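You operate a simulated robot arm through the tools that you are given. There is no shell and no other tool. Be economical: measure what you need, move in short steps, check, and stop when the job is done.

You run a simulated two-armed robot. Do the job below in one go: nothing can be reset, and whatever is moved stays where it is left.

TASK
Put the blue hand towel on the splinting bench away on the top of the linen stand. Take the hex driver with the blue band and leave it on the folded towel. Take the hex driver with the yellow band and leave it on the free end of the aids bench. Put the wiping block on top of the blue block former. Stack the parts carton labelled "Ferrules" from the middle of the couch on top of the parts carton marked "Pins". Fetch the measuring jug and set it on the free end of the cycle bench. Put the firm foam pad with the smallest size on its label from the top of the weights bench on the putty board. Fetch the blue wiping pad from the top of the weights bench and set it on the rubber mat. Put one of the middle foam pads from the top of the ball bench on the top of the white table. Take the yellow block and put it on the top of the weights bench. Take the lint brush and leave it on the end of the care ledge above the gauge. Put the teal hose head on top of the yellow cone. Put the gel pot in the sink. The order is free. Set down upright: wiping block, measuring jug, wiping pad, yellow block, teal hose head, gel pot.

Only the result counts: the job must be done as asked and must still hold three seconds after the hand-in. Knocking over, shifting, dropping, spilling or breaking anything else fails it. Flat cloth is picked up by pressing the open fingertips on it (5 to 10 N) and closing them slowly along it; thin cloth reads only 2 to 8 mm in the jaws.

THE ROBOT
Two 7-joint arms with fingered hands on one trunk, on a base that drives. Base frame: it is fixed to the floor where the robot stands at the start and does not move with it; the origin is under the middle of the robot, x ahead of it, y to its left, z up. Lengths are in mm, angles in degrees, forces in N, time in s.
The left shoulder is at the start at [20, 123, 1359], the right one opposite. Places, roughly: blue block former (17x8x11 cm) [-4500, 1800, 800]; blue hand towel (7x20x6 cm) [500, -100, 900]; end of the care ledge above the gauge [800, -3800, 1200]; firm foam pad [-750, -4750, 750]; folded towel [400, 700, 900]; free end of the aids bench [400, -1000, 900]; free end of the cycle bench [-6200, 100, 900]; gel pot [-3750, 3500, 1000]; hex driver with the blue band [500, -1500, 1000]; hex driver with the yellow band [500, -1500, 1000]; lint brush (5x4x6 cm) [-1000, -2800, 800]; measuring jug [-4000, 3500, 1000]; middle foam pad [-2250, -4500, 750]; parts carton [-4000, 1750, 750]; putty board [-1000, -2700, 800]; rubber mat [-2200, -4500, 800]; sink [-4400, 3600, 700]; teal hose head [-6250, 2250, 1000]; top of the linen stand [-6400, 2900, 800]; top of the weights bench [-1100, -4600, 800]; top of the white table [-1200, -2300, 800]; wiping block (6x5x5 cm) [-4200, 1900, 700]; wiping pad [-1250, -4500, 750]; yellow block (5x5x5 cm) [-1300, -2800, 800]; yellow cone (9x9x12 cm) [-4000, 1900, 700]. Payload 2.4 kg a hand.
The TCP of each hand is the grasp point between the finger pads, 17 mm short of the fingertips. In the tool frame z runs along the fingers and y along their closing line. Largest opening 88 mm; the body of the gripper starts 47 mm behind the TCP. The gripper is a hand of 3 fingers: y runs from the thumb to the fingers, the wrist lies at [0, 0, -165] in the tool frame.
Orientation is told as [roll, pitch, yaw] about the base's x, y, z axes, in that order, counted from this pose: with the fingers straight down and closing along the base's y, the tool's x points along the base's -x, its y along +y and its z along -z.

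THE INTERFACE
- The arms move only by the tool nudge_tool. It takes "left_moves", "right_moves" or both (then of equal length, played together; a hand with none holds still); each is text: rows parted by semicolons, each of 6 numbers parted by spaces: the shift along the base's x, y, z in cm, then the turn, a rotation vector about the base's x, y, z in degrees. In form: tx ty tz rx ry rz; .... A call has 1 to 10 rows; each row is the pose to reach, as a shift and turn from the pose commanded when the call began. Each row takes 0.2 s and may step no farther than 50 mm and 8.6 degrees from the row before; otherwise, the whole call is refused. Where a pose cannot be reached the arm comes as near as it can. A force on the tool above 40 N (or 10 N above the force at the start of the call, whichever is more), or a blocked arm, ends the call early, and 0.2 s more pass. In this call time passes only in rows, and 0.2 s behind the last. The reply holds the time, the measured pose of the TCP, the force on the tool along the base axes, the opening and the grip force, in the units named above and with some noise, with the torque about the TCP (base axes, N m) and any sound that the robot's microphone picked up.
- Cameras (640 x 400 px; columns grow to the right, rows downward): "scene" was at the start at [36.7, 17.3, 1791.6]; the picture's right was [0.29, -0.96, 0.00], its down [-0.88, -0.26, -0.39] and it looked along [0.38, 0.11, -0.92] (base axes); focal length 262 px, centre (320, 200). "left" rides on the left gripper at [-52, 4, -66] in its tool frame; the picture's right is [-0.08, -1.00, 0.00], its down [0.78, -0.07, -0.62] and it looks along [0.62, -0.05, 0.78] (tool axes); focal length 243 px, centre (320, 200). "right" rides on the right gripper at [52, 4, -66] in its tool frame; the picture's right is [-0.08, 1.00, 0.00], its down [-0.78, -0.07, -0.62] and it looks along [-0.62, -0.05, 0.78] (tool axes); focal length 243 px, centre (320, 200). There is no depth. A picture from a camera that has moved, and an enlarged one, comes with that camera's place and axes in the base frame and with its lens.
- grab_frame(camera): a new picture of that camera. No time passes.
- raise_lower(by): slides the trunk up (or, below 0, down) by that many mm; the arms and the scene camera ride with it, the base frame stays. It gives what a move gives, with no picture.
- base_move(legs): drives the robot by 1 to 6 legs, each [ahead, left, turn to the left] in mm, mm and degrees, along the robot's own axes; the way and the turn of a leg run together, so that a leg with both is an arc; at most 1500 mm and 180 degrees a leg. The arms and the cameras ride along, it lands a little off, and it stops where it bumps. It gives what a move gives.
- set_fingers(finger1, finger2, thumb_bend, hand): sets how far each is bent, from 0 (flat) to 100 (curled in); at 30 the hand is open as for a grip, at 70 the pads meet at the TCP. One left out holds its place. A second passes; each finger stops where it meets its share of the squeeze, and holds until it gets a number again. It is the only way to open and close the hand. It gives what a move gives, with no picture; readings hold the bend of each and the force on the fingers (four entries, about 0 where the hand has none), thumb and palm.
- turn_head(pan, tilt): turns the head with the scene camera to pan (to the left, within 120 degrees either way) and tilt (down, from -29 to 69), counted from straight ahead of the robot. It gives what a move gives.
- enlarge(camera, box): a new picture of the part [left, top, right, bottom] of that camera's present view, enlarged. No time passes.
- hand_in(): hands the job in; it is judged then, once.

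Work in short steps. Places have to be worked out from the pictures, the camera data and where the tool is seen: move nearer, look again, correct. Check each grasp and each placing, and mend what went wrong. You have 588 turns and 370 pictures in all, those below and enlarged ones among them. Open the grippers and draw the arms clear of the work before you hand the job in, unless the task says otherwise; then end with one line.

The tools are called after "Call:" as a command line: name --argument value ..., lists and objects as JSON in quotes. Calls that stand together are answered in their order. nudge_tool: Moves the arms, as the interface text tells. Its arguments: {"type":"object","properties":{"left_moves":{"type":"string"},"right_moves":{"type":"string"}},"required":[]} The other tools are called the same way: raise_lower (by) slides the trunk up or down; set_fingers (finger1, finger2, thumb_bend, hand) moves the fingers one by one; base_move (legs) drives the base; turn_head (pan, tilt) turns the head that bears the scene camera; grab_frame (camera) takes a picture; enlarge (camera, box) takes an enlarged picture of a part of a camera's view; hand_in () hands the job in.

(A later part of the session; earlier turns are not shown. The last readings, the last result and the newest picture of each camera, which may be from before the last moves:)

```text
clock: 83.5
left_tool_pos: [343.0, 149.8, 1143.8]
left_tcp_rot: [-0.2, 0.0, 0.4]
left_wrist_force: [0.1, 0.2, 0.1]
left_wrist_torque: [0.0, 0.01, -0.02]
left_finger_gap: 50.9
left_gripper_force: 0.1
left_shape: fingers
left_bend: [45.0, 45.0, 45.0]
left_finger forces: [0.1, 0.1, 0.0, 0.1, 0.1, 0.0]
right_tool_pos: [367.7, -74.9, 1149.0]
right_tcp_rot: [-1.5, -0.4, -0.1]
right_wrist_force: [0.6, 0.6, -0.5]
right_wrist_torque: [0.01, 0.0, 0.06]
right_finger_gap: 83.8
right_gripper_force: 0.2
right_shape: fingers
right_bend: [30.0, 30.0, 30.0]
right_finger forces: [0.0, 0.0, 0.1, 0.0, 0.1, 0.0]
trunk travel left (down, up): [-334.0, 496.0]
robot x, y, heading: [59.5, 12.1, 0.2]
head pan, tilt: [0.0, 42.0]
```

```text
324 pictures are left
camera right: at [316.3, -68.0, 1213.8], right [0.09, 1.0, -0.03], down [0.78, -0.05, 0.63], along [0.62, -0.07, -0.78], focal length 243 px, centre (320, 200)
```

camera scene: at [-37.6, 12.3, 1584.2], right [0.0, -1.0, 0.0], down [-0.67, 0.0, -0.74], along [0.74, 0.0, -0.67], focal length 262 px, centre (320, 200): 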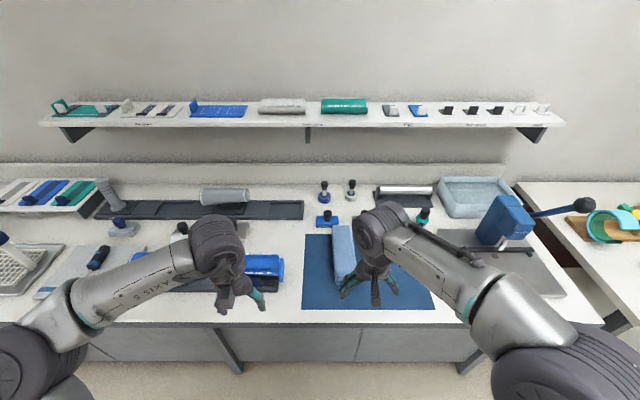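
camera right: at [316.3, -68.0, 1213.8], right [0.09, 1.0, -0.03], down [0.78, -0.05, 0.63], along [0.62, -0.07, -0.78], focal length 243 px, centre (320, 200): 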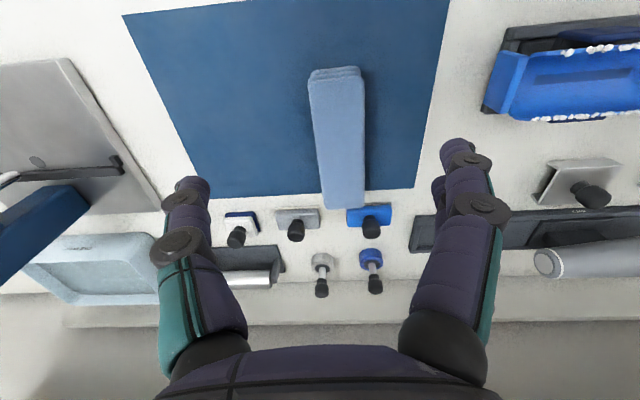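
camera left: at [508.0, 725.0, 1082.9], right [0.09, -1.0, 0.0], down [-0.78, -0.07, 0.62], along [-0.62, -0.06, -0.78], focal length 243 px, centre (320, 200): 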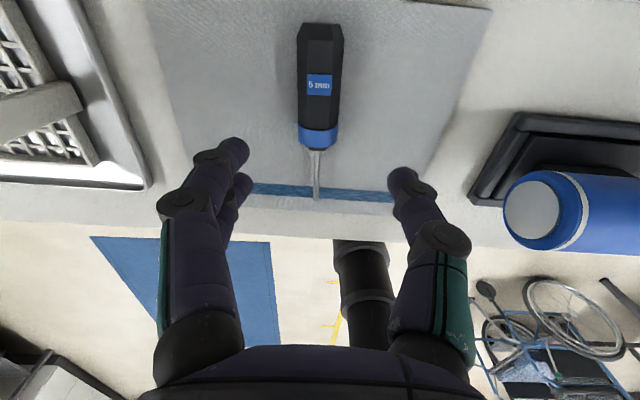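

Same centre (468,-60). Move above it in smaller steps.

Call:
nudge_tool --right_moves "3 0.5 -3 1.5 0 0; 6 1 -6 1.5 0 0; 9 1.5 -9 1.5 0 0; 10 1.5 -13 1.5 0 0; 10 1.5 -17 1.5 0 0"

Call:
grab_frame --camera "right"

```text
clock: 84.7
left_tool_pos: [342.4, 150.6, 1143.3]
left_tcp_rot: [-0.1, -0.1, 0.3]
left_wrist_force: [-0.1, 0.0, 0.1]
left_wrist_torque: [0.0, 0.01, 0.03]
left_finger_gap: 50.8
left_gripper_force: 0.1
left_shape: fingers
left_bend: [45.0, 45.0, 45.0]
left_finger forces: [0.0, 0.0, 0.0, 0.0, 0.0, 0.0]
right_tool_pos: [467.7, -61.0, 978.2]
right_tcp_rot: [-0.1, -0.5, -0.1]
right_wrist_force: [0.5, -0.5, -0.1]
right_wrist_torque: [0.02, 0.02, 0.0]
right_finger_gap: 84.1
right_gripper_force: 0.2
right_shape: fingers
right_bend: [30.0, 30.0, 30.0]
right_finger forces: [0.0, 0.0, 0.1, 0.1, 0.1, 0.0]
trunk travel left (down, up): [-334.0, 496.0]
robot x, y, heading: [61.6, 12.8, -0.1]
head pan, tilt: [0.0, 42.0]
```

```text
323 pictures are left
camera right: at [415.6, -55.7, 1043.0], right [0.09, 1.0, 0.0], down [0.78, -0.07, 0.63], along [0.63, -0.05, -0.78], focal length 243 px, centre (320, 200)
```

right: 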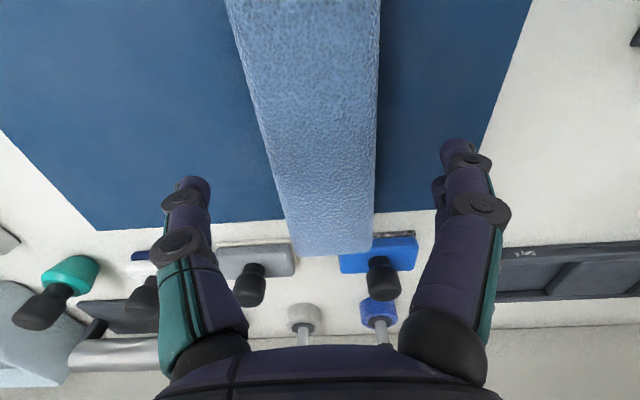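

Slightly right of centre; open a bit wider, shift 3 mm and descend around it.

Call:
set_fingers --hand "right" --finger1 22 --finger2 22 --thumb_bend 22

Call:
nudge_tool --right_moves "0 0.3 -3 0 0 0; 0 0.3 -5 0 0 0; 0 0.3 -6.5 0 0 0; 0 0.3 -8 0 0 0"

Call:
set_fingers --hand "right" --finger1 70 --finger2 70 --thumb_bend 70

Call:
grab_frame --camera "right"

```text
clock: 85.7
left_tool_pos: [342.0, 149.8, 1143.6]
left_tcp_rot: [-0.2, -0.2, 0.2]
left_wrist_force: [0.0, 0.0, 0.5]
left_wrist_torque: [-0.01, -0.03, -0.02]
left_finger_gap: 50.7
left_gripper_force: 0.0
left_shape: fingers
left_bend: [45.0, 45.0, 45.0]
left_finger forces: [0.0, 0.0, 0.0, 0.0, 0.1, 0.1]
right_tool_pos: [467.0, -61.3, 978.3]
right_tcp_rot: [0.0, -0.5, -0.1]
right_wrist_force: [-0.1, 0.0, 0.0]
right_wrist_torque: [0.0, 0.0, -0.01]
right_finger_gap: 95.4
right_gripper_force: 0.1
right_shape: fingers
right_bend: [22.0, 22.0, 22.0]
right_finger forces: [0.1, 0.0, 0.1, 0.1, 0.0, 0.0]
trunk travel left (down, up): [-334.0, 496.0]
robot x, y, heading: [59.4, 12.8, 0.2]
head pan, tilt: [0.0, 42.0]
```

```text
clock: 86.7
left_tool_pos: [341.7, 150.2, 1144.6]
left_tcp_rot: [-0.2, 0.0, 0.3]
left_wrist_force: [-0.3, -0.1, 0.1]
left_wrist_torque: [-0.02, 0.03, 0.02]
left_finger_gap: 50.8
left_gripper_force: 0.0
left_shape: fingers
left_bend: [45.0, 45.0, 45.0]
left_finger forces: [0.0, 0.0, 0.0, 0.1, 0.0, 0.0]
right_tool_pos: [467.9, -57.7, 899.5]
right_tcp_rot: [0.0, -0.7, -0.1]
right_wrist_force: [1.4, -2.7, 11.6]
right_wrist_torque: [-0.39, 0.03, 0.03]
right_finger_gap: 99.6
right_gripper_force: 5.1
right_shape: fingers
right_bend: [22.0, 22.0, 22.0]
right_finger forces: [0.1, 0.0, 0.0, 0.1, 10.3, 0.1]
trunk travel left (down, up): [-334.0, 496.0]
robot x, y, heading: [60.6, 11.4, 0.3]
head pan, tilt: [0.0, 42.0]
```

```text
clock: 87.7
left_tool_pos: [341.0, 150.5, 1144.6]
left_tcp_rot: [-0.2, -0.1, 0.4]
left_wrist_force: [0.0, -0.2, -0.2]
left_wrist_torque: [-0.03, -0.01, -0.02]
left_finger_gap: 50.9
left_gripper_force: 0.2
left_shape: fingers
left_bend: [45.0, 45.0, 45.0]
left_finger forces: [0.0, 0.0, 0.0, 0.0, 0.0, 0.1]
right_tool_pos: [466.7, -57.1, 899.5]
right_tcp_rot: [0.0, -0.5, 0.0]
right_wrist_force: [1.6, -6.5, 12.5]
right_wrist_torque: [0.15, 0.0, -0.04]
right_finger_gap: 60.3
right_gripper_force: 31.2
right_shape: fingers
right_bend: [52.0, 52.0, 58.0]
right_finger forces: [13.9, 14.0, 0.0, 0.0, 35.0, 0.0]
trunk travel left (down, up): [-334.0, 496.0]
robot x, y, heading: [57.9, 12.1, 0.2]
head pan, tilt: [0.0, 42.0]
```

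```text
322 pictures are left
camera right: at [414.8, -52.6, 963.8], right [0.09, 1.0, 0.0], down [0.77, -0.07, 0.63], along [0.63, -0.05, -0.78], focal length 243 px, centre (320, 200)
```

right: 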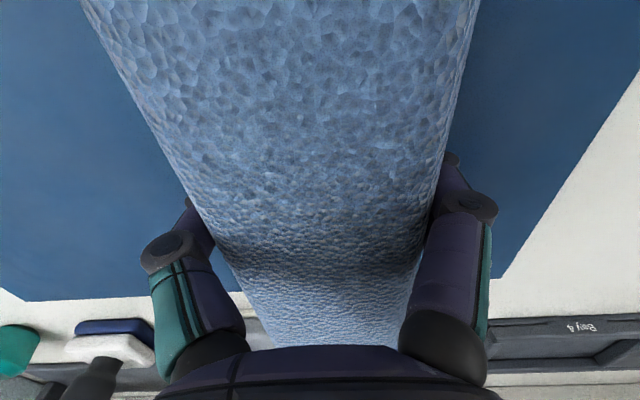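

Towel gripped (60 mm, 31 N). Lift and check.

Call:
nudge_tool --right_moves "0 0 2 0 0 0; 0 0 5 0 0 0; -1 0 9 0 0 0; -3 0 13 0 0 0; -5 0 17 0 0 0; -8 0 20 0 0 0; -11 0 23 0 0 0"

Call:
grab_frame --camera "scene"

```text
clock: 89.3
left_tool_pos: [340.9, 149.7, 1144.6]
left_tcp_rot: [-0.2, -0.2, 0.3]
left_wrist_force: [0.5, 0.6, 0.1]
left_wrist_torque: [0.01, -0.01, -0.01]
left_finger_gap: 50.8
left_gripper_force: 0.0
left_shape: fingers
left_bend: [45.0, 45.0, 45.0]
left_finger forces: [0.0, 0.1, 0.1, 0.1, 0.1, 0.0]
right_tool_pos: [356.4, -55.7, 1129.3]
right_tcp_rot: [0.0, -0.5, -0.1]
right_wrist_force: [0.3, -0.2, -1.5]
right_wrist_torque: [-0.02, 0.03, 0.0]
right_finger_gap: 60.1
right_gripper_force: 28.7
right_shape: fingers
right_bend: [52.0, 52.0, 58.0]
right_finger forces: [14.1, 14.2, 0.0, 0.0, 29.4, 0.0]
trunk travel left (down, up): [-334.0, 496.0]
robot x, y, heading: [59.1, 12.1, 0.4]
head pan, tilt: [0.0, 42.0]
```

```text
321 pictures are left
camera scene: at [123.2, 13.4, 1584.2], right [0.0, -1.0, 0.0], down [-0.67, 0.0, -0.74], along [0.74, 0.0, -0.67], focal length 262 px, centre (320, 200)
```

scene: 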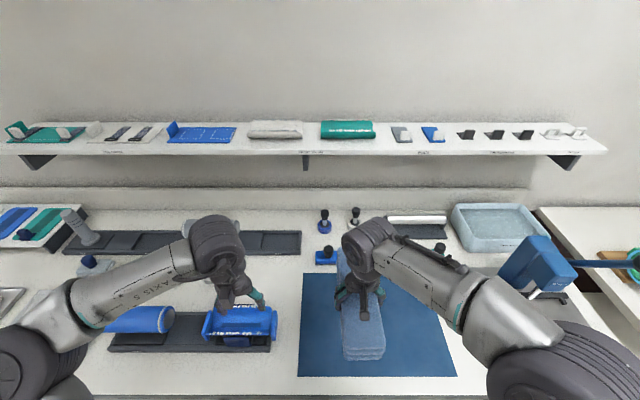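

Towel held. Back away, turn to face the rest of the room (west) and look around.

Call:
base_move --legs '[[-250, 0, 0], [0, 0, 150]]'

Call:
turn_head --pan 0 --tilt 10

Call:
grab_frame --camera "scene"

Call:
turn_head --pan 75 --tilt 10

Call:
grab_frame --camera "scene"

```text
clock: 97.2
left_tool_pos: [-502.8, 38.4, 1144.2]
left_tcp_rot: [-0.2, -0.1, 149.5]
left_wrist_force: [0.9, -0.2, 0.3]
left_wrist_torque: [-0.03, 0.05, 0.01]
left_finger_gap: 51.0
left_gripper_force: 0.1
left_shape: fingers
left_bend: [45.0, 45.0, 45.0]
left_finger forces: [0.0, 0.1, 0.0, 0.1, 0.0, 0.0]
right_tool_pos: [-411.3, 222.6, 1129.1]
right_tcp_rot: [0.0, -0.6, 149.1]
right_wrist_force: [0.0, 0.3, -1.3]
right_wrist_torque: [-0.02, -0.04, 0.03]
right_finger_gap: 59.8
right_gripper_force: 28.8
right_shape: fingers
right_bend: [52.0, 52.0, 58.0]
right_finger forces: [14.0, 13.9, 0.0, 0.0, 28.8, 0.0]
trunk travel left (down, up): [-334.0, 496.0]
robot x, y, heading: [-188.3, 15.5, 149.6]
head pan, tilt: [0.0, 42.0]
```

```text
clock: 98.2
left_tool_pos: [-503.3, 38.7, 1144.4]
left_tcp_rot: [-0.2, -0.1, 149.6]
left_wrist_force: [-0.1, -0.5, 0.7]
left_wrist_torque: [-0.02, 0.0, 0.03]
left_finger_gap: 51.0
left_gripper_force: 0.1
left_shape: fingers
left_bend: [45.0, 45.0, 45.0]
left_finger forces: [0.0, 0.0, 0.0, 0.0, 0.1, 0.1]
right_tool_pos: [-411.5, 224.8, 1129.0]
right_tcp_rot: [0.1, -0.5, 149.1]
right_wrist_force: [-0.4, -0.6, -1.2]
right_wrist_torque: [0.0, -0.05, 0.01]
right_finger_gap: 59.9
right_gripper_force: 28.7
right_shape: fingers
right_bend: [52.0, 52.0, 58.0]
right_finger forces: [13.8, 14.0, 0.0, 0.1, 28.9, 0.0]
trunk travel left (down, up): [-334.0, 496.0]
robot x, y, heading: [-188.7, 13.6, 149.3]
head pan, tilt: [0.0, 10.0]
```

```text
320 pictures are left
camera scene: at [-253.2, 50.0, 1634.8], right [0.51, 0.86, 0.0], down [0.15, -0.09, -0.98], along [-0.85, 0.5, -0.17], focal length 262 px, centre (320, 200)
```

scene: 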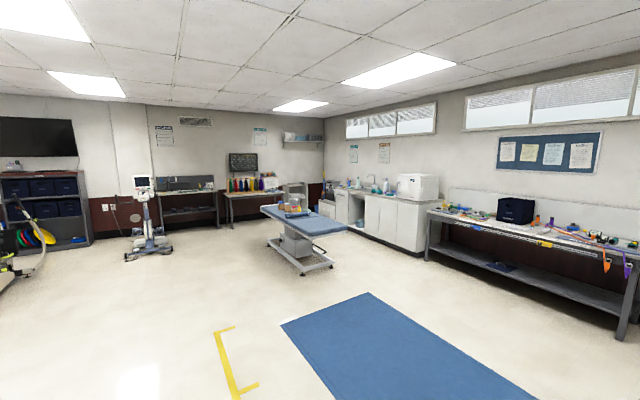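

```text
clock: 99.7
left_tool_pos: [-502.9, 38.9, 1144.6]
left_tcp_rot: [-0.1, 0.0, 149.6]
left_wrist_force: [0.7, 0.3, -0.7]
left_wrist_torque: [0.02, 0.02, -0.02]
left_finger_gap: 51.0
left_gripper_force: 0.0
left_shape: fingers
left_bend: [45.0, 45.0, 45.0]
left_finger forces: [0.0, 0.1, 0.0, 0.0, 0.1, 0.0]
right_tool_pos: [-410.0, 223.4, 1128.9]
right_tcp_rot: [0.1, -0.5, 149.1]
right_wrist_force: [-1.0, 0.3, -1.3]
right_wrist_torque: [0.01, 0.0, 0.02]
right_finger_gap: 59.7
right_gripper_force: 28.0
right_shape: fingers
right_bend: [52.0, 52.0, 58.0]
right_finger forces: [13.9, 14.0, 0.0, 0.0, 28.8, 0.0]
trunk travel left (down, up): [-334.0, 496.0]
robot x, y, heading: [-189.7, 11.1, 149.5]
head pan, tilt: [75.0, 10.0]
```

```text
319 pictures are left
camera scene: at [-239.6, -62.4, 1634.8], right [-0.7, 0.72, 0.0], down [0.12, 0.12, -0.98], along [-0.7, -0.69, -0.17], focal length 262 px, centre (320, 200)
```

scene: 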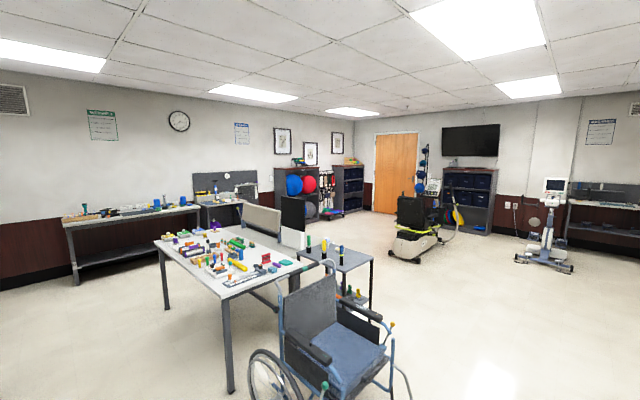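

The room layout is clear: couch around x −4830…−2800, y 1430…2000; linen stand in the far north-west corner; floor mat to avoid. Drive west along y≈400.

Call:
base_move --legs '[[0, 0, 30.4], [1500, -400, 0], [1500, 0, 0], [1500, 0, 0]]'

Call:
turn_head --pan 0 --tilt 20

Call:
grab_frame --camera "scene"

Call:
turn_head --pan -75 --tilt 20

Call:
grab_frame --camera "scene"

```text
refused: leg 2 is longer than a leg can be; nothing moved
```

```text
clock: 101.2
left_tool_pos: [-502.1, 38.9, 1144.4]
left_tcp_rot: [-0.2, -0.2, 149.6]
left_wrist_force: [-0.3, -0.1, 0.0]
left_wrist_torque: [-0.03, 0.04, 0.04]
left_finger_gap: 50.8
left_gripper_force: 0.0
left_shape: fingers
left_bend: [45.0, 45.0, 45.0]
left_finger forces: [0.1, 0.1, 0.0, 0.0, 0.1, 0.1]
right_tool_pos: [-410.6, 222.5, 1129.1]
right_tcp_rot: [0.1, -0.4, 149.1]
right_wrist_force: [0.1, -0.6, -1.5]
right_wrist_torque: [0.02, 0.01, 0.0]
right_finger_gap: 59.9
right_gripper_force: 28.1
right_shape: fingers
right_bend: [52.0, 52.0, 58.0]
right_finger forces: [13.9, 14.0, 0.1, 0.0, 28.8, 0.0]
trunk travel left (down, up): [-334.0, 496.0]
robot x, y, heading: [-192.0, 14.2, 149.7]
head pan, tilt: [0.0, 20.0]
```

```text
318 pictures are left
camera scene: at [-253.3, 50.0, 1618.6], right [0.51, 0.86, 0.0], down [0.29, -0.17, -0.94], along [-0.81, 0.48, -0.34], focal length 262 px, centre (320, 200)
```

scene: 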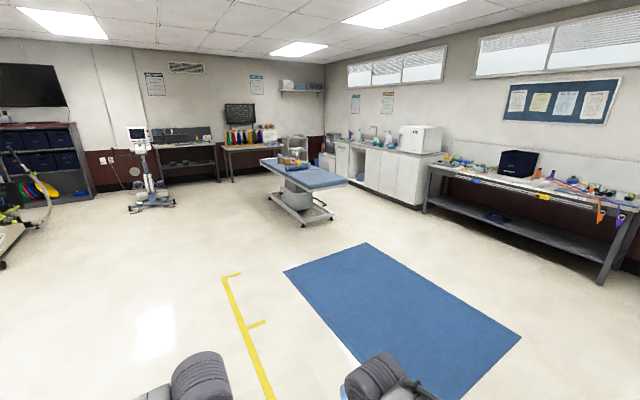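

```text
clock: 102.6
left_tool_pos: [-502.1, 39.7, 1143.7]
left_tcp_rot: [-0.3, -0.1, 149.6]
left_wrist_force: [0.1, 0.3, 0.6]
left_wrist_torque: [-0.01, 0.02, -0.03]
left_finger_gap: 50.9
left_gripper_force: 0.1
left_shape: fingers
left_bend: [45.0, 45.0, 45.0]
left_finger forces: [0.0, 0.0, 0.1, 0.0, 0.0, 0.1]
right_tool_pos: [-411.3, 224.1, 1129.0]
right_tcp_rot: [0.1, -0.4, 149.1]
right_wrist_force: [0.3, 0.2, -1.4]
right_wrist_torque: [0.02, -0.03, 0.01]
right_finger_gap: 59.9
right_gripper_force: 28.2
right_shape: fingers
right_bend: [52.0, 52.0, 58.0]
right_finger forces: [13.9, 13.9, 0.0, 0.1, 28.8, 0.0]
trunk travel left (down, up): [-334.0, 496.0]
robot x, y, heading: [-189.5, 12.2, 149.3]
head pan, tilt: [-75.0, 20.0]
```

```text
317 pictures are left
camera scene: at [-148.1, 92.3, 1618.6], right [0.96, -0.27, 0.0], down [-0.09, -0.33, -0.94], along [0.25, 0.91, -0.34], focal length 262 px, centre (320, 200)
```

scene: 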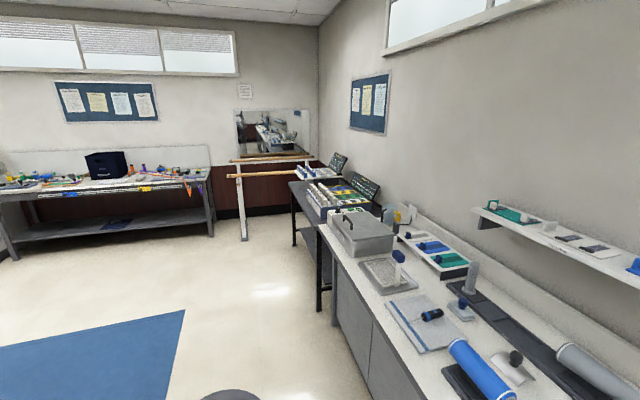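

The legs were too long. Drive again with legs ≤1500 mm.

Call:
base_move --legs '[[0, 0, 30.5], [1400, -380, 0], [1500, 0, 0], [1500, 0, 0]]'

Call:
turn_head --pan 0 --tilt 20

Call:
grab_frame --camera "scene"

Call:
turn_head --pan -75 --tilt 20

Call:
grab_frame --camera "scene"

```text
clock: 125.4
left_tool_pos: [-4881.9, 308.0, 1143.1]
left_tcp_rot: [-0.3, -0.2, 179.0]
left_wrist_force: [0.1, 0.1, 0.2]
left_wrist_torque: [0.03, -0.02, 0.0]
left_finger_gap: 50.8
left_gripper_force: 0.2
left_shape: fingers
left_bend: [45.0, 45.0, 45.0]
left_finger forces: [0.0, 0.1, 0.0, 0.0, 0.1, 0.0]
right_tool_pos: [-4892.1, 514.3, 1130.2]
right_tcp_rot: [0.0, -0.5, 178.6]
right_wrist_force: [-0.2, 0.1, -2.3]
right_wrist_torque: [-0.01, 0.0, 0.02]
right_finger_gap: 59.8
right_gripper_force: 28.1
right_shape: fingers
right_bend: [52.0, 52.0, 58.0]
right_finger forces: [13.9, 13.9, 0.0, 0.0, 28.5, 0.0]
trunk travel left (down, up): [-334.0, 496.0]
robot x, y, heading: [-4596.9, 440.5, 179.0]
head pan, tilt: [-75.0, 20.0]
```

```text
clock: 126.9
left_tool_pos: [-4882.8, 307.9, 1144.5]
left_tcp_rot: [-0.3, -0.1, 179.1]
left_wrist_force: [0.2, -0.6, 0.1]
left_wrist_torque: [0.03, 0.02, 0.03]
left_finger_gap: 50.9
left_gripper_force: 0.1
left_shape: fingers
left_bend: [45.0, 45.0, 45.0]
left_finger forces: [0.0, 0.1, 0.1, 0.0, 0.0, 0.1]
right_tool_pos: [-4892.4, 515.1, 1130.7]
right_tcp_rot: [0.1, -0.6, 178.5]
right_wrist_force: [0.1, -0.4, -1.3]
right_wrist_torque: [0.01, -0.03, 0.02]
right_finger_gap: 59.5
right_gripper_force: 28.1
right_shape: fingers
right_bend: [52.0, 52.0, 58.0]
right_finger forces: [13.8, 13.9, 0.0, 0.1, 28.6, 0.0]
trunk travel left (down, up): [-334.0, 496.0]
robot x, y, heading: [-4598.1, 438.8, 178.9]
head pan, tilt: [0.0, 20.0]
```

```text
316 pictures are left
camera scene: at [-4669.6, 440.7, 1618.6], right [0.02, 1.0, 0.0], down [0.34, -0.01, -0.94], along [-0.94, 0.02, -0.34], focal length 262 px, centre (320, 200)
```

scene: 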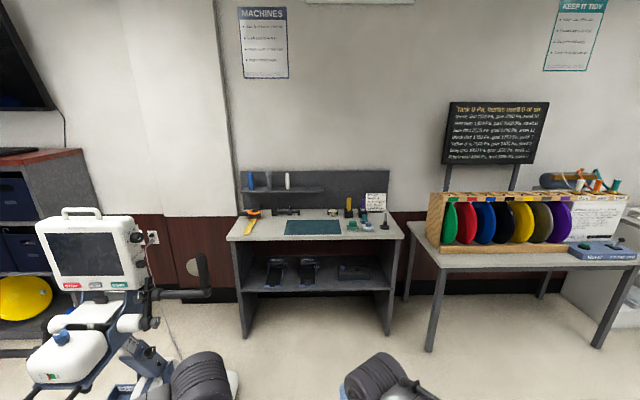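

```text
clock: 128.3
left_tool_pos: [-4881.3, 307.7, 1144.4]
left_tcp_rot: [-0.2, -0.1, 179.0]
left_wrist_force: [-0.6, 0.4, 0.6]
left_wrist_torque: [0.03, 0.01, 0.0]
left_finger_gap: 50.9
left_gripper_force: 0.0
left_shape: fingers
left_bend: [45.0, 45.0, 45.0]
left_finger forces: [0.0, 0.0, 0.1, 0.1, 0.0, 0.1]
right_tool_pos: [-4893.0, 513.7, 1128.7]
right_tcp_rot: [0.0, -0.5, 178.5]
right_wrist_force: [0.4, -0.1, -0.9]
right_wrist_torque: [0.02, 0.0, 0.02]
right_finger_gap: 59.9
right_gripper_force: 28.2
right_shape: fingers
right_bend: [52.0, 52.0, 58.0]
right_finger forces: [13.8, 13.9, 0.0, 0.0, 28.5, 0.0]
trunk travel left (down, up): [-334.0, 496.0]
robot x, y, heading: [-4596.0, 438.8, 179.1]
head pan, tilt: [-75.0, 20.0]
```

```text
315 pictures are left
camera scene: at [-4598.8, 529.1, 1618.6], right [0.97, 0.24, 0.0], down [0.08, -0.33, -0.94], along [-0.22, 0.91, -0.34], focal length 262 px, centre (320, 200)
```

scene: 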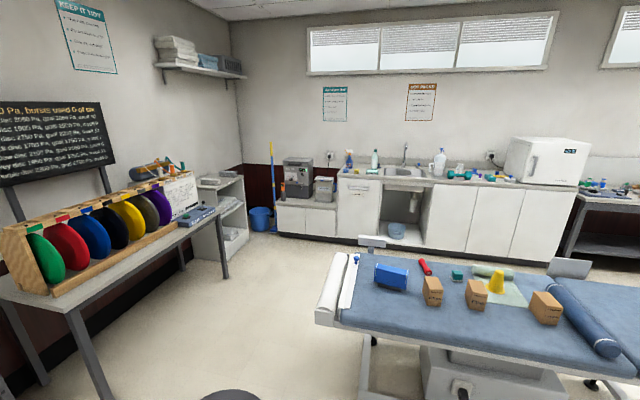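

Clear view: linen stand at about [-6320,2880]; couch items visible. I'll drive diagonally past the couch's west end then north to the stand.

Call:
base_move --legs '[[800, -660, 1], [0, -1300, 0], [0, -450, 0]]'

Call:
turn_head --pan 0 --tilt 40

Call:
grab_frame --camera "scene"

```text
clock: 142.1
left_tool_pos: [-5664.9, 2721.6, 1145.0]
left_tcp_rot: [-0.2, -0.1, 180.1]
left_wrist_force: [-0.1, -0.2, 0.8]
left_wrist_torque: [-0.03, 0.04, 0.0]
left_finger_gap: 51.1
left_gripper_force: 0.1
left_shape: fingers
left_bend: [45.0, 45.0, 45.0]
left_finger forces: [0.0, 0.1, 0.1, 0.1, 0.0, 0.0]
right_tool_pos: [-5677.9, 2927.5, 1130.5]
right_tcp_rot: [0.0, -0.6, 179.5]
right_wrist_force: [-0.6, 0.2, -1.5]
right_wrist_torque: [0.02, -0.03, -0.03]
right_finger_gap: 59.7
right_gripper_force: 28.5
right_shape: fingers
right_bend: [52.0, 52.0, 58.0]
right_finger forces: [13.8, 13.9, 0.0, 0.0, 28.7, 0.0]
trunk travel left (down, up): [-334.0, 496.0]
robot x, y, heading: [-5379.2, 2856.5, 179.9]
head pan, tilt: [-75.0, 20.0]
```

```text
clock: 143.6
left_tool_pos: [-5664.2, 2721.6, 1143.7]
left_tcp_rot: [-0.2, -0.2, 180.0]
left_wrist_force: [0.5, 0.0, 0.6]
left_wrist_torque: [-0.03, 0.0, 0.0]
left_finger_gap: 50.9
left_gripper_force: 0.0
left_shape: fingers
left_bend: [45.0, 45.0, 45.0]
left_finger forces: [0.0, 0.1, 0.0, 0.0, 0.0, 0.0]
right_tool_pos: [-5677.3, 2926.6, 1129.3]
right_tcp_rot: [0.0, -0.4, 179.5]
right_wrist_force: [0.2, -0.3, -2.1]
right_wrist_torque: [-0.01, -0.07, -0.01]
right_finger_gap: 59.9
right_gripper_force: 28.2
right_shape: fingers
right_bend: [52.0, 52.0, 58.0]
right_finger forces: [14.0, 13.9, 0.1, 0.1, 28.5, 0.0]
trunk travel left (down, up): [-334.0, 496.0]
robot x, y, heading: [-5384.1, 2855.9, 179.6]
head pan, tilt: [0.0, 40.0]
```

```text
314 pictures are left
camera scene: at [-5446.2, 2856.5, 1587.2], right [0.0, 1.0, 0.0], down [0.64, 0.0, -0.77], along [-0.77, 0.0, -0.64], focal length 262 px, centre (320, 200)
```

scene: 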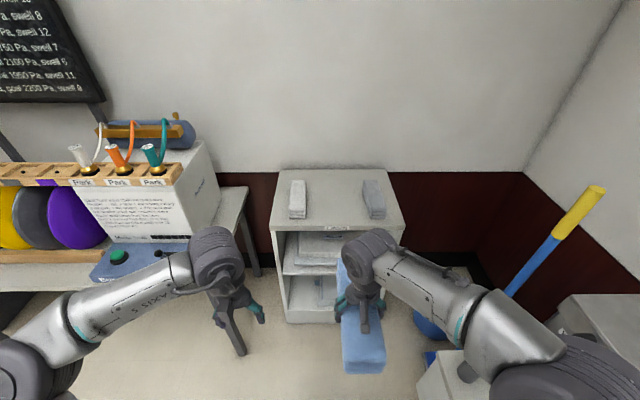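

The stand's top has white and grey towels at its sides with a free middle at about [-6380,2925]. Move the left hand in closer and roll forward 420 mm, then look again.

Call:
nudge_tool --left_moves "3 3 2 0 0 0; 6 5 4 0 0 0"

Call:
base_move --legs '[[420, 0, 0]]'

Call:
grab_frame --camera "scene"

Call:
grab_frame --camera "right"

```text
clock: 144.2
left_tool_pos: [-5603.2, 2772.5, 1184.7]
left_tcp_rot: [-0.2, 0.0, 180.0]
left_wrist_force: [-0.4, 0.1, -0.8]
left_wrist_torque: [-0.02, -0.03, -0.02]
left_finger_gap: 50.6
left_gripper_force: 0.1
left_shape: fingers
left_bend: [45.0, 45.0, 45.0]
left_finger forces: [0.0, 0.0, 0.0, 0.0, 0.0, 0.0]
right_tool_pos: [-5677.8, 2926.8, 1129.3]
right_tcp_rot: [0.0, -0.6, 179.5]
right_wrist_force: [0.3, 0.4, -1.9]
right_wrist_torque: [0.02, -0.03, -0.01]
right_finger_gap: 59.4
right_gripper_force: 27.9
right_shape: fingers
right_bend: [52.0, 52.0, 58.0]
right_finger forces: [14.0, 13.8, 0.0, 0.0, 28.5, 0.1]
trunk travel left (down, up): [-334.0, 496.0]
robot x, y, heading: [-5382.5, 2855.4, 179.6]
head pan, tilt: [0.0, 40.0]
```

```text
clock: 146.8
left_tool_pos: [-6031.0, 2772.3, 1184.9]
left_tcp_rot: [-0.2, -0.1, -180.0]
left_wrist_force: [-0.8, -0.1, 0.0]
left_wrist_torque: [0.0, 0.03, 0.0]
left_finger_gap: 50.7
left_gripper_force: 0.1
left_shape: fingers
left_bend: [45.0, 45.0, 45.0]
left_finger forces: [0.1, 0.0, 0.0, 0.0, 0.1, 0.1]
right_tool_pos: [-6105.5, 2928.4, 1129.3]
right_tcp_rot: [-0.1, -0.5, 179.6]
right_wrist_force: [-0.3, -0.7, -2.4]
right_wrist_torque: [-0.01, -0.01, -0.01]
right_finger_gap: 59.7
right_gripper_force: 27.8
right_shape: fingers
right_bend: [52.0, 52.0, 58.0]
right_finger forces: [14.0, 13.8, 0.0, 0.0, 28.5, 0.0]
trunk travel left (down, up): [-334.0, 496.0]
robot x, y, heading: [-5805.7, 2859.8, 179.8]
head pan, tilt: [0.0, 40.0]
```

```text
313 pictures are left
camera scene: at [-5873.8, 2857.8, 1587.1], right [0.0, 1.0, 0.0], down [0.64, 0.0, -0.77], along [-0.77, 0.0, -0.64], focal length 262 px, centre (320, 200)
```

scene: 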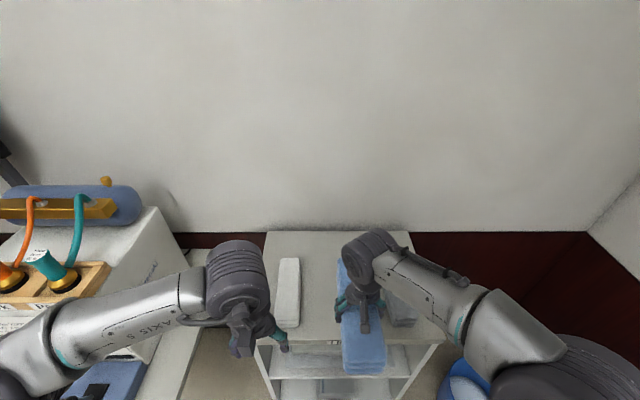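

```text
312 pictures are left
camera right: at [-6052.4, 2923.5, 1194.3], right [-0.09, -1.0, 0.0], down [-0.78, 0.07, 0.63], along [-0.62, 0.06, -0.78], focal length 243 px, centre (320, 200)
```

right: 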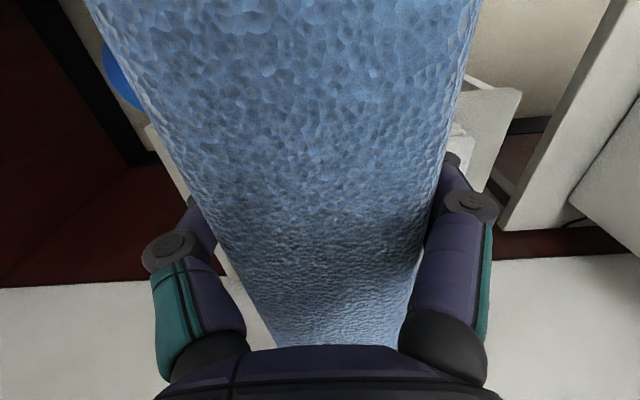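

Stand top is at z≈813, front edge x≈-6176; gap between the other towels y 2795–3043. Roll forward 85 mm, lower the trunk 100, then extend the right hand.

Call:
base_move --legs '[[85, 0, 0]]'

Call:
raise_lower --by -100

Call:
nudge_tool --right_moves "-4 0 -2 0 0 0; -8 0 -4 0 0 0; -12 0 -6 0 0 0; -14.5 0 -9 0 0 0"

Call:
grab_frame --camera "scene"

```text
clock: 147.9
left_tool_pos: [-6116.6, 2771.5, 1185.1]
left_tcp_rot: [-0.2, -0.1, -180.0]
left_wrist_force: [0.1, 0.1, -0.8]
left_wrist_torque: [0.01, 0.01, 0.02]
left_finger_gap: 50.9
left_gripper_force: 0.0
left_shape: fingers
left_bend: [45.0, 45.0, 45.0]
left_finger forces: [0.1, 0.1, 0.0, 0.1, 0.0, 0.0]
right_tool_pos: [-6191.2, 2929.3, 1129.6]
right_tcp_rot: [0.0, -0.5, 179.6]
right_wrist_force: [0.3, 0.8, -1.9]
right_wrist_torque: [-0.04, -0.03, 0.03]
right_finger_gap: 59.7
right_gripper_force: 28.6
right_shape: fingers
right_bend: [52.0, 52.0, 58.0]
right_finger forces: [13.9, 13.9, 0.1, 0.0, 28.5, 0.1]
trunk travel left (down, up): [-334.0, 496.0]
robot x, y, heading: [-5892.7, 2856.6, 179.7]
head pan, tilt: [0.0, 40.0]
```

```text
clock: 149.2
left_tool_pos: [-6114.8, 2772.3, 1084.1]
left_tcp_rot: [-0.2, 0.0, -180.0]
left_wrist_force: [0.1, 0.1, 0.5]
left_wrist_torque: [-0.03, 0.0, 0.0]
left_finger_gap: 50.8
left_gripper_force: 0.1
left_shape: fingers
left_bend: [45.0, 45.0, 45.0]
left_finger forces: [0.0, 0.0, 0.0, 0.0, 0.1, 0.0]
right_tool_pos: [-6189.7, 2928.9, 1029.3]
right_tcp_rot: [0.0, -0.6, 179.6]
right_wrist_force: [-0.3, 0.2, -1.4]
right_wrist_torque: [0.02, -0.02, 0.01]
right_finger_gap: 59.9
right_gripper_force: 28.0
right_shape: fingers
right_bend: [52.0, 52.0, 58.0]
right_finger forces: [13.9, 13.9, 0.0, 0.1, 28.4, 0.0]
trunk travel left (down, up): [-234.0, 596.0]
robot x, y, heading: [-5894.1, 2858.1, 179.8]
head pan, tilt: [0.0, 40.0]
```

```text
clock: 150.2
left_tool_pos: [-6115.7, 2772.5, 1085.1]
left_tcp_rot: [-0.1, -0.1, -180.0]
left_wrist_force: [-0.1, 0.5, 0.3]
left_wrist_torque: [0.02, -0.04, 0.02]
left_finger_gap: 51.0
left_gripper_force: 0.0
left_shape: fingers
left_bend: [45.0, 45.0, 45.0]
left_finger forces: [0.0, 0.0, 0.0, 0.1, 0.1, 0.0]
right_tool_pos: [-6338.3, 2928.7, 937.8]
right_tcp_rot: [0.0, -0.4, 179.6]
right_wrist_force: [0.3, -1.0, -2.2]
right_wrist_torque: [-0.01, -0.03, 0.02]
right_finger_gap: 59.8
right_gripper_force: 28.3
right_shape: fingers
right_bend: [52.0, 52.0, 58.0]
right_finger forces: [13.9, 13.8, 0.0, 0.1, 28.4, 0.0]
trunk travel left (down, up): [-234.0, 596.0]
robot x, y, heading: [-5892.5, 2856.2, 179.8]
head pan, tilt: [0.0, 40.0]
```

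```text
311 pictures are left
camera scene: at [-5958.7, 2858.1, 1487.1], right [0.0, 1.0, 0.0], down [0.64, 0.0, -0.77], along [-0.77, 0.0, -0.64], focal length 262 px, centre (320, 200)
```

scene: 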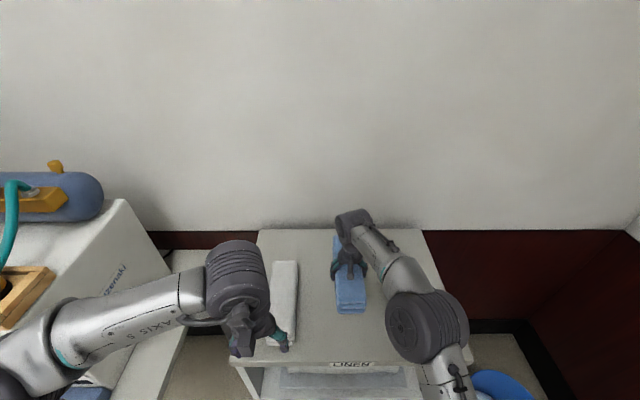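

Well placed over the free middle. Lower to contact.

Call:
nudge_tool --right_moves "0 0 -3 0 0 0; 0 0 -6 0 0 0; 0 0 -7 0 0 0; 0 0 -7.7 0 0 0; 0 0 -8.2 0 0 0"

```text
clock: 150.9
left_tool_pos: [-6114.7, 2772.6, 1085.5]
left_tcp_rot: [-0.2, -0.2, 180.0]
left_wrist_force: [-0.2, -0.3, 1.0]
left_wrist_torque: [0.01, -0.02, 0.0]
left_finger_gap: 50.7
left_gripper_force: 0.2
left_shape: fingers
left_bend: [45.0, 45.0, 45.0]
left_finger forces: [0.0, 0.1, 0.0, 0.0, 0.0, 0.1]
right_tool_pos: [-6337.5, 2928.4, 888.3]
right_tcp_rot: [0.4, -1.4, 179.4]
right_wrist_force: [6.9, 1.9, 20.4]
right_wrist_torque: [-0.1, -0.02, 0.06]
right_finger_gap: 59.8
right_gripper_force: 29.2
right_shape: fingers
right_bend: [54.0, 54.0, 59.0]
right_finger forces: [14.8, 14.3, 0.1, 0.0, 29.8, 0.0]
trunk travel left (down, up): [-234.0, 596.0]
robot x, y, heading: [-5893.2, 2858.4, 179.7]
head pan, tilt: [0.0, 40.0]
stopped in row 3 (right hand): the force on the tool passed its limit (the readings are from after the stop); the commanded pose is now the measured one
```

Contact at z 888 already. Check visually.

Call:
enlarge --camera "scene" --box '[220, 200, 460, 350]'

Call:
grab_frame --camera "right"

```text
2.67 times, centred on (340, 275) of scene
camera zoom: at [-5956.1, 2858.2, 1487.5], right [0.0, 1.0, 0.0], down [0.64, 0.0, -0.77], along [-0.77, 0.0, -0.64], focal length 700 px, centre (267, 0)
```

zoom: 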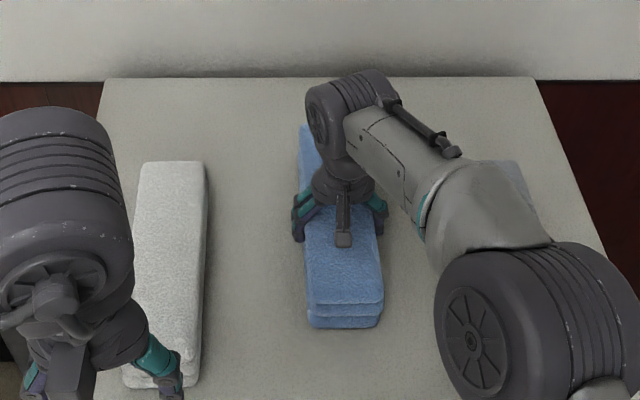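

```text
309 pictures are left
camera right: at [-6283.1, 2923.7, 952.3], right [-0.1, -1.0, 0.01], down [-0.76, 0.08, 0.64], along [-0.64, 0.06, -0.77], focal length 243 px, centre (320, 200)
```

right: 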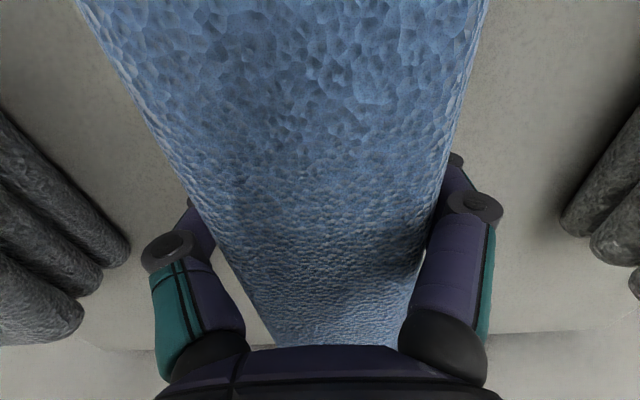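

It rests on the stand. Ease up slightly, open, and withdraw upward.

Call:
nudge_tool --right_moves "0 0 0.4 0 0 0"

Call:
set_fingers --hand "right" --finger1 38 --finger2 38 --thumb_bend 38

Call:
nudge_tool --right_moves "0 0 1 0 0 0; 0 0 2 0 0 0; 0 0 4 0 0 0; 0 0 8 0 0 0; 2 0 12 0 0 0; 5 0 15 0 0 0; 8 0 18 0 0 0"

Call:
grab_frame --camera "right"

```text
clock: 151.3
left_tool_pos: [-6114.8, 2773.1, 1084.5]
left_tcp_rot: [-0.2, -0.1, 180.0]
left_wrist_force: [0.8, -0.4, 0.2]
left_wrist_torque: [-0.01, -0.04, 0.01]
left_finger_gap: 50.9
left_gripper_force: 0.2
left_shape: fingers
left_bend: [45.0, 45.0, 45.0]
left_finger forces: [0.0, 0.0, 0.1, 0.1, 0.1, 0.0]
right_tool_pos: [-6338.0, 2928.4, 888.4]
right_tcp_rot: [0.1, -1.1, 179.5]
right_wrist_force: [1.2, 0.5, 2.1]
right_wrist_torque: [-0.05, -0.05, 0.06]
right_finger_gap: 60.1
right_gripper_force: 27.0
right_shape: fingers
right_bend: [54.0, 54.0, 59.0]
right_finger forces: [13.8, 13.7, 0.0, 0.0, 27.8, 0.0]
trunk travel left (down, up): [-234.0, 596.0]
robot x, y, heading: [-5896.6, 2857.3, 179.6]
head pan, tilt: [0.0, 40.0]
```

```text
clock: 152.3
left_tool_pos: [-6115.1, 2772.5, 1084.6]
left_tcp_rot: [-0.2, 0.0, 179.9]
left_wrist_force: [0.3, -0.4, 1.0]
left_wrist_torque: [0.04, 0.0, 0.01]
left_finger_gap: 51.2
left_gripper_force: 0.1
left_shape: fingers
left_bend: [45.0, 45.0, 45.0]
left_finger forces: [0.1, 0.1, 0.0, 0.1, 0.1, 0.0]
right_tool_pos: [-6339.0, 2929.1, 889.8]
right_tcp_rot: [0.2, -1.2, 179.4]
right_wrist_force: [-0.3, 1.3, 6.4]
right_wrist_torque: [0.14, 0.04, 0.0]
right_finger_gap: 75.5
right_gripper_force: 7.5
right_shape: fingers
right_bend: [38.0, 38.0, 38.0]
right_finger forces: [2.8, 3.0, 0.0, 0.1, 9.9, 0.1]
trunk travel left (down, up): [-234.0, 596.0]
robot x, y, heading: [-5892.4, 2857.1, 179.8]
head pan, tilt: [0.0, 40.0]
```

```text
clock: 153.9
left_tool_pos: [-6115.8, 2771.5, 1084.6]
left_tcp_rot: [-0.2, -0.1, 180.0]
left_wrist_force: [0.2, 0.0, -0.1]
left_wrist_torque: [0.01, -0.02, 0.02]
left_finger_gap: 50.9
left_gripper_force: 0.0
left_shape: fingers
left_bend: [45.0, 45.0, 45.0]
left_finger forces: [0.0, 0.1, 0.0, 0.0, 0.0, 0.0]
right_tool_pos: [-6257.7, 2928.2, 1068.6]
right_tcp_rot: [0.2, -1.2, 179.5]
right_wrist_force: [0.2, -0.1, -1.5]
right_wrist_torque: [-0.04, -0.01, -0.03]
right_finger_gap: 74.0
right_gripper_force: 5.4
right_shape: fingers
right_bend: [37.0, 37.0, 37.0]
right_finger forces: [3.1, 2.6, 0.1, 0.0, 5.6, 0.0]
trunk travel left (down, up): [-234.0, 596.0]
robot x, y, heading: [-5894.1, 2854.6, 180.1]
head pan, tilt: [0.0, 40.0]
```

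```text
308 pictures are left
camera right: at [-6204.2, 2923.7, 1133.4], right [-0.09, -1.0, 0.01], down [-0.77, 0.08, 0.64], along [-0.63, 0.06, -0.77], focal length 243 px, centre (320, 200)
```

right: 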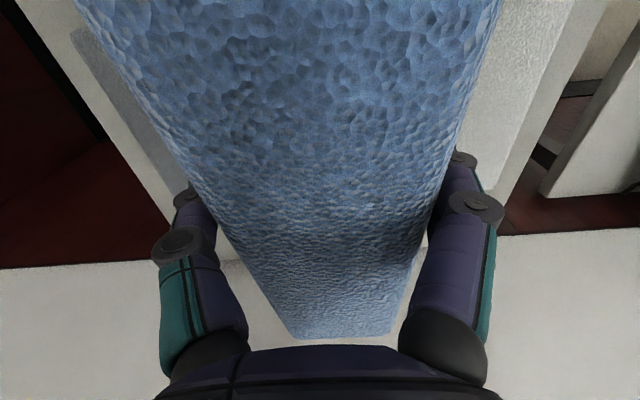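

The soft towel expanded and came along. Return to the same spot, lower, and open much wider.

Call:
nudge_tool --right_moves "-3 0 -3 0 0 0; -6 0 -6 0 0 0; -8 0 -10 0 0 0; -8 0 -13 0 0 0; -8 0 -16 0 0 0; -8 0 -17.3 0 0 0; -8 0 -18 0 0 0"

Call:
set_fingers --hand "right" --finger1 12 --finger2 12 --thumb_bend 12

Call:
grab_frame --camera "right"

```text
clock: 155.5
left_tool_pos: [-6115.4, 2771.9, 1085.0]
left_tcp_rot: [-0.2, -0.1, 180.1]
left_wrist_force: [0.4, 0.5, 0.1]
left_wrist_torque: [0.0, -0.01, 0.01]
left_finger_gap: 50.8
left_gripper_force: 0.0
left_shape: fingers
left_bend: [45.0, 45.0, 45.0]
left_finger forces: [0.1, 0.0, 0.0, 0.0, 0.1, 0.0]
right_tool_pos: [-6339.2, 2928.3, 890.6]
right_tcp_rot: [0.2, -1.4, 179.3]
right_wrist_force: [-0.5, 0.3, 9.5]
right_wrist_torque: [0.02, 0.0, -0.03]
right_finger_gap: 73.9
right_gripper_force: 7.8
right_shape: fingers
right_bend: [37.0, 37.0, 38.0]
right_finger forces: [3.5, 3.6, 0.0, 0.0, 8.0, 0.0]
trunk travel left (down, up): [-234.0, 596.0]
robot x, y, heading: [-5895.3, 2858.8, 179.6]
head pan, tilt: [0.0, 40.0]
```

```text
clock: 156.5
left_tool_pos: [-6114.5, 2772.1, 1083.9]
left_tcp_rot: [-0.2, -0.2, 180.0]
left_wrist_force: [-0.2, -0.2, -0.2]
left_wrist_torque: [0.01, 0.03, -0.01]
left_finger_gap: 51.0
left_gripper_force: 0.1
left_shape: fingers
left_bend: [45.0, 45.0, 45.0]
left_finger forces: [0.1, 0.1, 0.0, 0.0, 0.1, 0.0]
right_tool_pos: [-6338.8, 2927.4, 890.8]
right_tcp_rot: [0.2, -1.2, 179.4]
right_wrist_force: [0.4, -0.1, 0.7]
right_wrist_torque: [0.01, 0.03, -0.01]
right_finger_gap: 106.8
right_gripper_force: 0.1
right_shape: fingers
right_bend: [12.0, 12.0, 12.0]
right_finger forces: [0.0, 0.0, 0.0, 0.0, 0.1, 0.0]
trunk travel left (down, up): [-234.0, 596.0]
robot x, y, heading: [-5896.1, 2856.3, 179.8]
head pan, tilt: [0.0, 40.0]
```

```text
307 pictures are left
camera right: at [-6284.4, 2923.4, 954.0], right [-0.09, -1.0, 0.01], down [-0.77, 0.08, 0.64], along [-0.63, 0.06, -0.77], focal length 243 px, centre (320, 200)
```

right: 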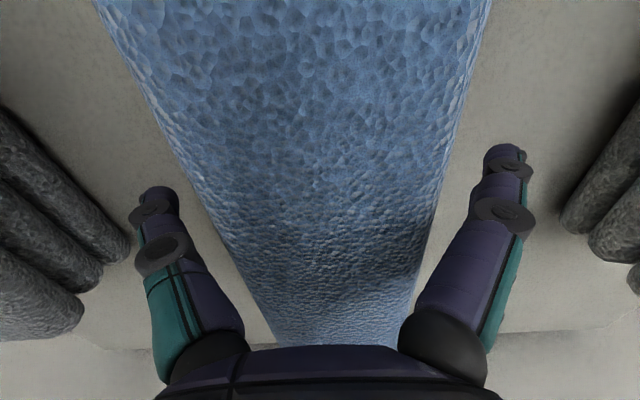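

Fingers are clear now. Withdraw straight up and check.

Call:
nudge_tool --right_moves "0 0 2 0 0 0; 0 0 5 0 0 0; 0 0 9 0 0 0; 0 0 13 0 0 0; 3 0 16 0 0 0; 7 0 19 0 0 0; 10 0 22 0 0 0; 13 0 24 0 0 0"

Call:
grab_frame --camera "right"

Call:
grab_frame --camera "scene"

```text
clock: 158.3
left_tool_pos: [-6116.6, 2770.3, 1083.1]
left_tcp_rot: [-0.3, 0.0, -180.1]
left_wrist_force: [-0.7, -0.8, 0.6]
left_wrist_torque: [0.03, 0.0, -0.01]
left_finger_gap: 50.8
left_gripper_force: 0.1
left_shape: fingers
left_bend: [45.0, 45.0, 45.0]
left_finger forces: [0.0, 0.0, 0.1, 0.0, 0.0, 0.0]
right_tool_pos: [-6210.7, 2926.4, 1131.3]
right_tcp_rot: [0.4, -1.3, 179.4]
right_wrist_force: [0.1, -0.9, -0.5]
right_wrist_torque: [0.02, 0.01, 0.02]
right_finger_gap: 107.0
right_gripper_force: 0.2
right_shape: fingers
right_bend: [12.0, 12.0, 12.0]
right_finger forces: [0.0, 0.0, 0.0, 0.0, 0.1, 0.0]
right hand out of reach, approached as far as the arm can: row 4, 5, 6, 7
trunk travel left (down, up): [-234.0, 596.0]
robot x, y, heading: [-5893.1, 2859.5, 179.7]
head pan, tilt: [0.0, 40.0]
```

```text
306 pictures are left
camera right: at [-6156.3, 2921.2, 1195.5], right [-0.1, -1.0, 0.01], down [-0.77, 0.08, 0.64], along [-0.64, 0.06, -0.77], focal length 243 px, centre (320, 200)
```

right: 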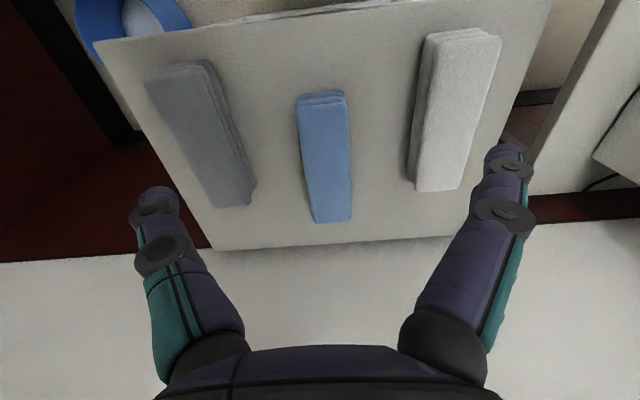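

```text
305 pictures are left
camera scene: at [-5959.9, 2855.7, 1487.0], right [0.0, 1.0, 0.0], down [0.64, 0.0, -0.77], along [-0.77, 0.0, -0.64], focal length 262 px, centre (320, 200)
```

scene: 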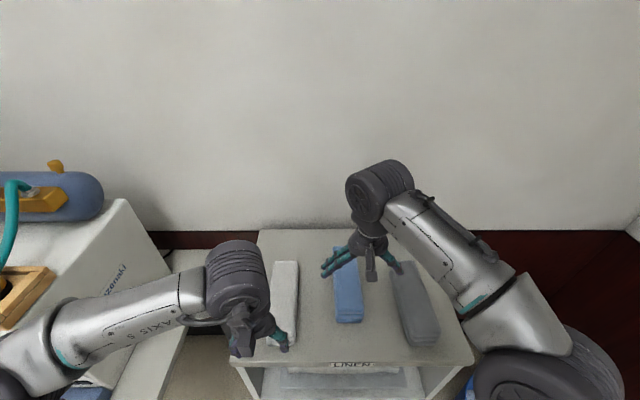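

The blue towel sits between the other two. Back off and look at the hose rack for the teal hose head.

Call:
base_move --legs '[[-330, 0, 0], [0, 520, 0]]'

Call:
grab_frame --camera "scene"

```text
clock: 163.1
left_tool_pos: [-5786.9, 2246.6, 1085.2]
left_tcp_rot: [-0.2, 0.0, 180.0]
left_wrist_force: [-0.1, -0.5, -0.1]
left_wrist_torque: [-0.01, -0.01, -0.04]
left_finger_gap: 51.0
left_gripper_force: 0.0
left_shape: fingers
left_bend: [45.0, 45.0, 45.0]
left_finger forces: [0.0, 0.0, 0.0, 0.0, 0.0, 0.0]
right_tool_pos: [-5880.8, 2401.4, 1131.9]
right_tcp_rot: [0.3, -1.3, 179.4]
right_wrist_force: [-0.8, 0.3, -0.4]
right_wrist_torque: [-0.01, 0.0, 0.01]
right_finger_gap: 106.8
right_gripper_force: 0.0
right_shape: fingers
right_bend: [12.0, 12.0, 12.0]
right_finger forces: [0.0, 0.0, 0.1, 0.1, 0.0, 0.0]
trunk travel left (down, up): [-234.0, 596.0]
robot x, y, heading: [-5564.8, 2336.9, 179.8]
head pan, tilt: [0.0, 40.0]
```

```text
304 pictures are left
camera scene: at [-5629.4, 2331.4, 1487.2], right [0.0, 1.0, 0.0], down [0.64, 0.0, -0.77], along [-0.77, 0.0, -0.64], focal length 262 px, centre (320, 200)
```

scene: 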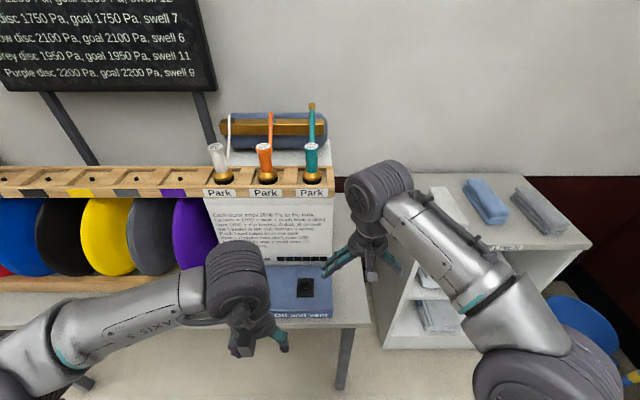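

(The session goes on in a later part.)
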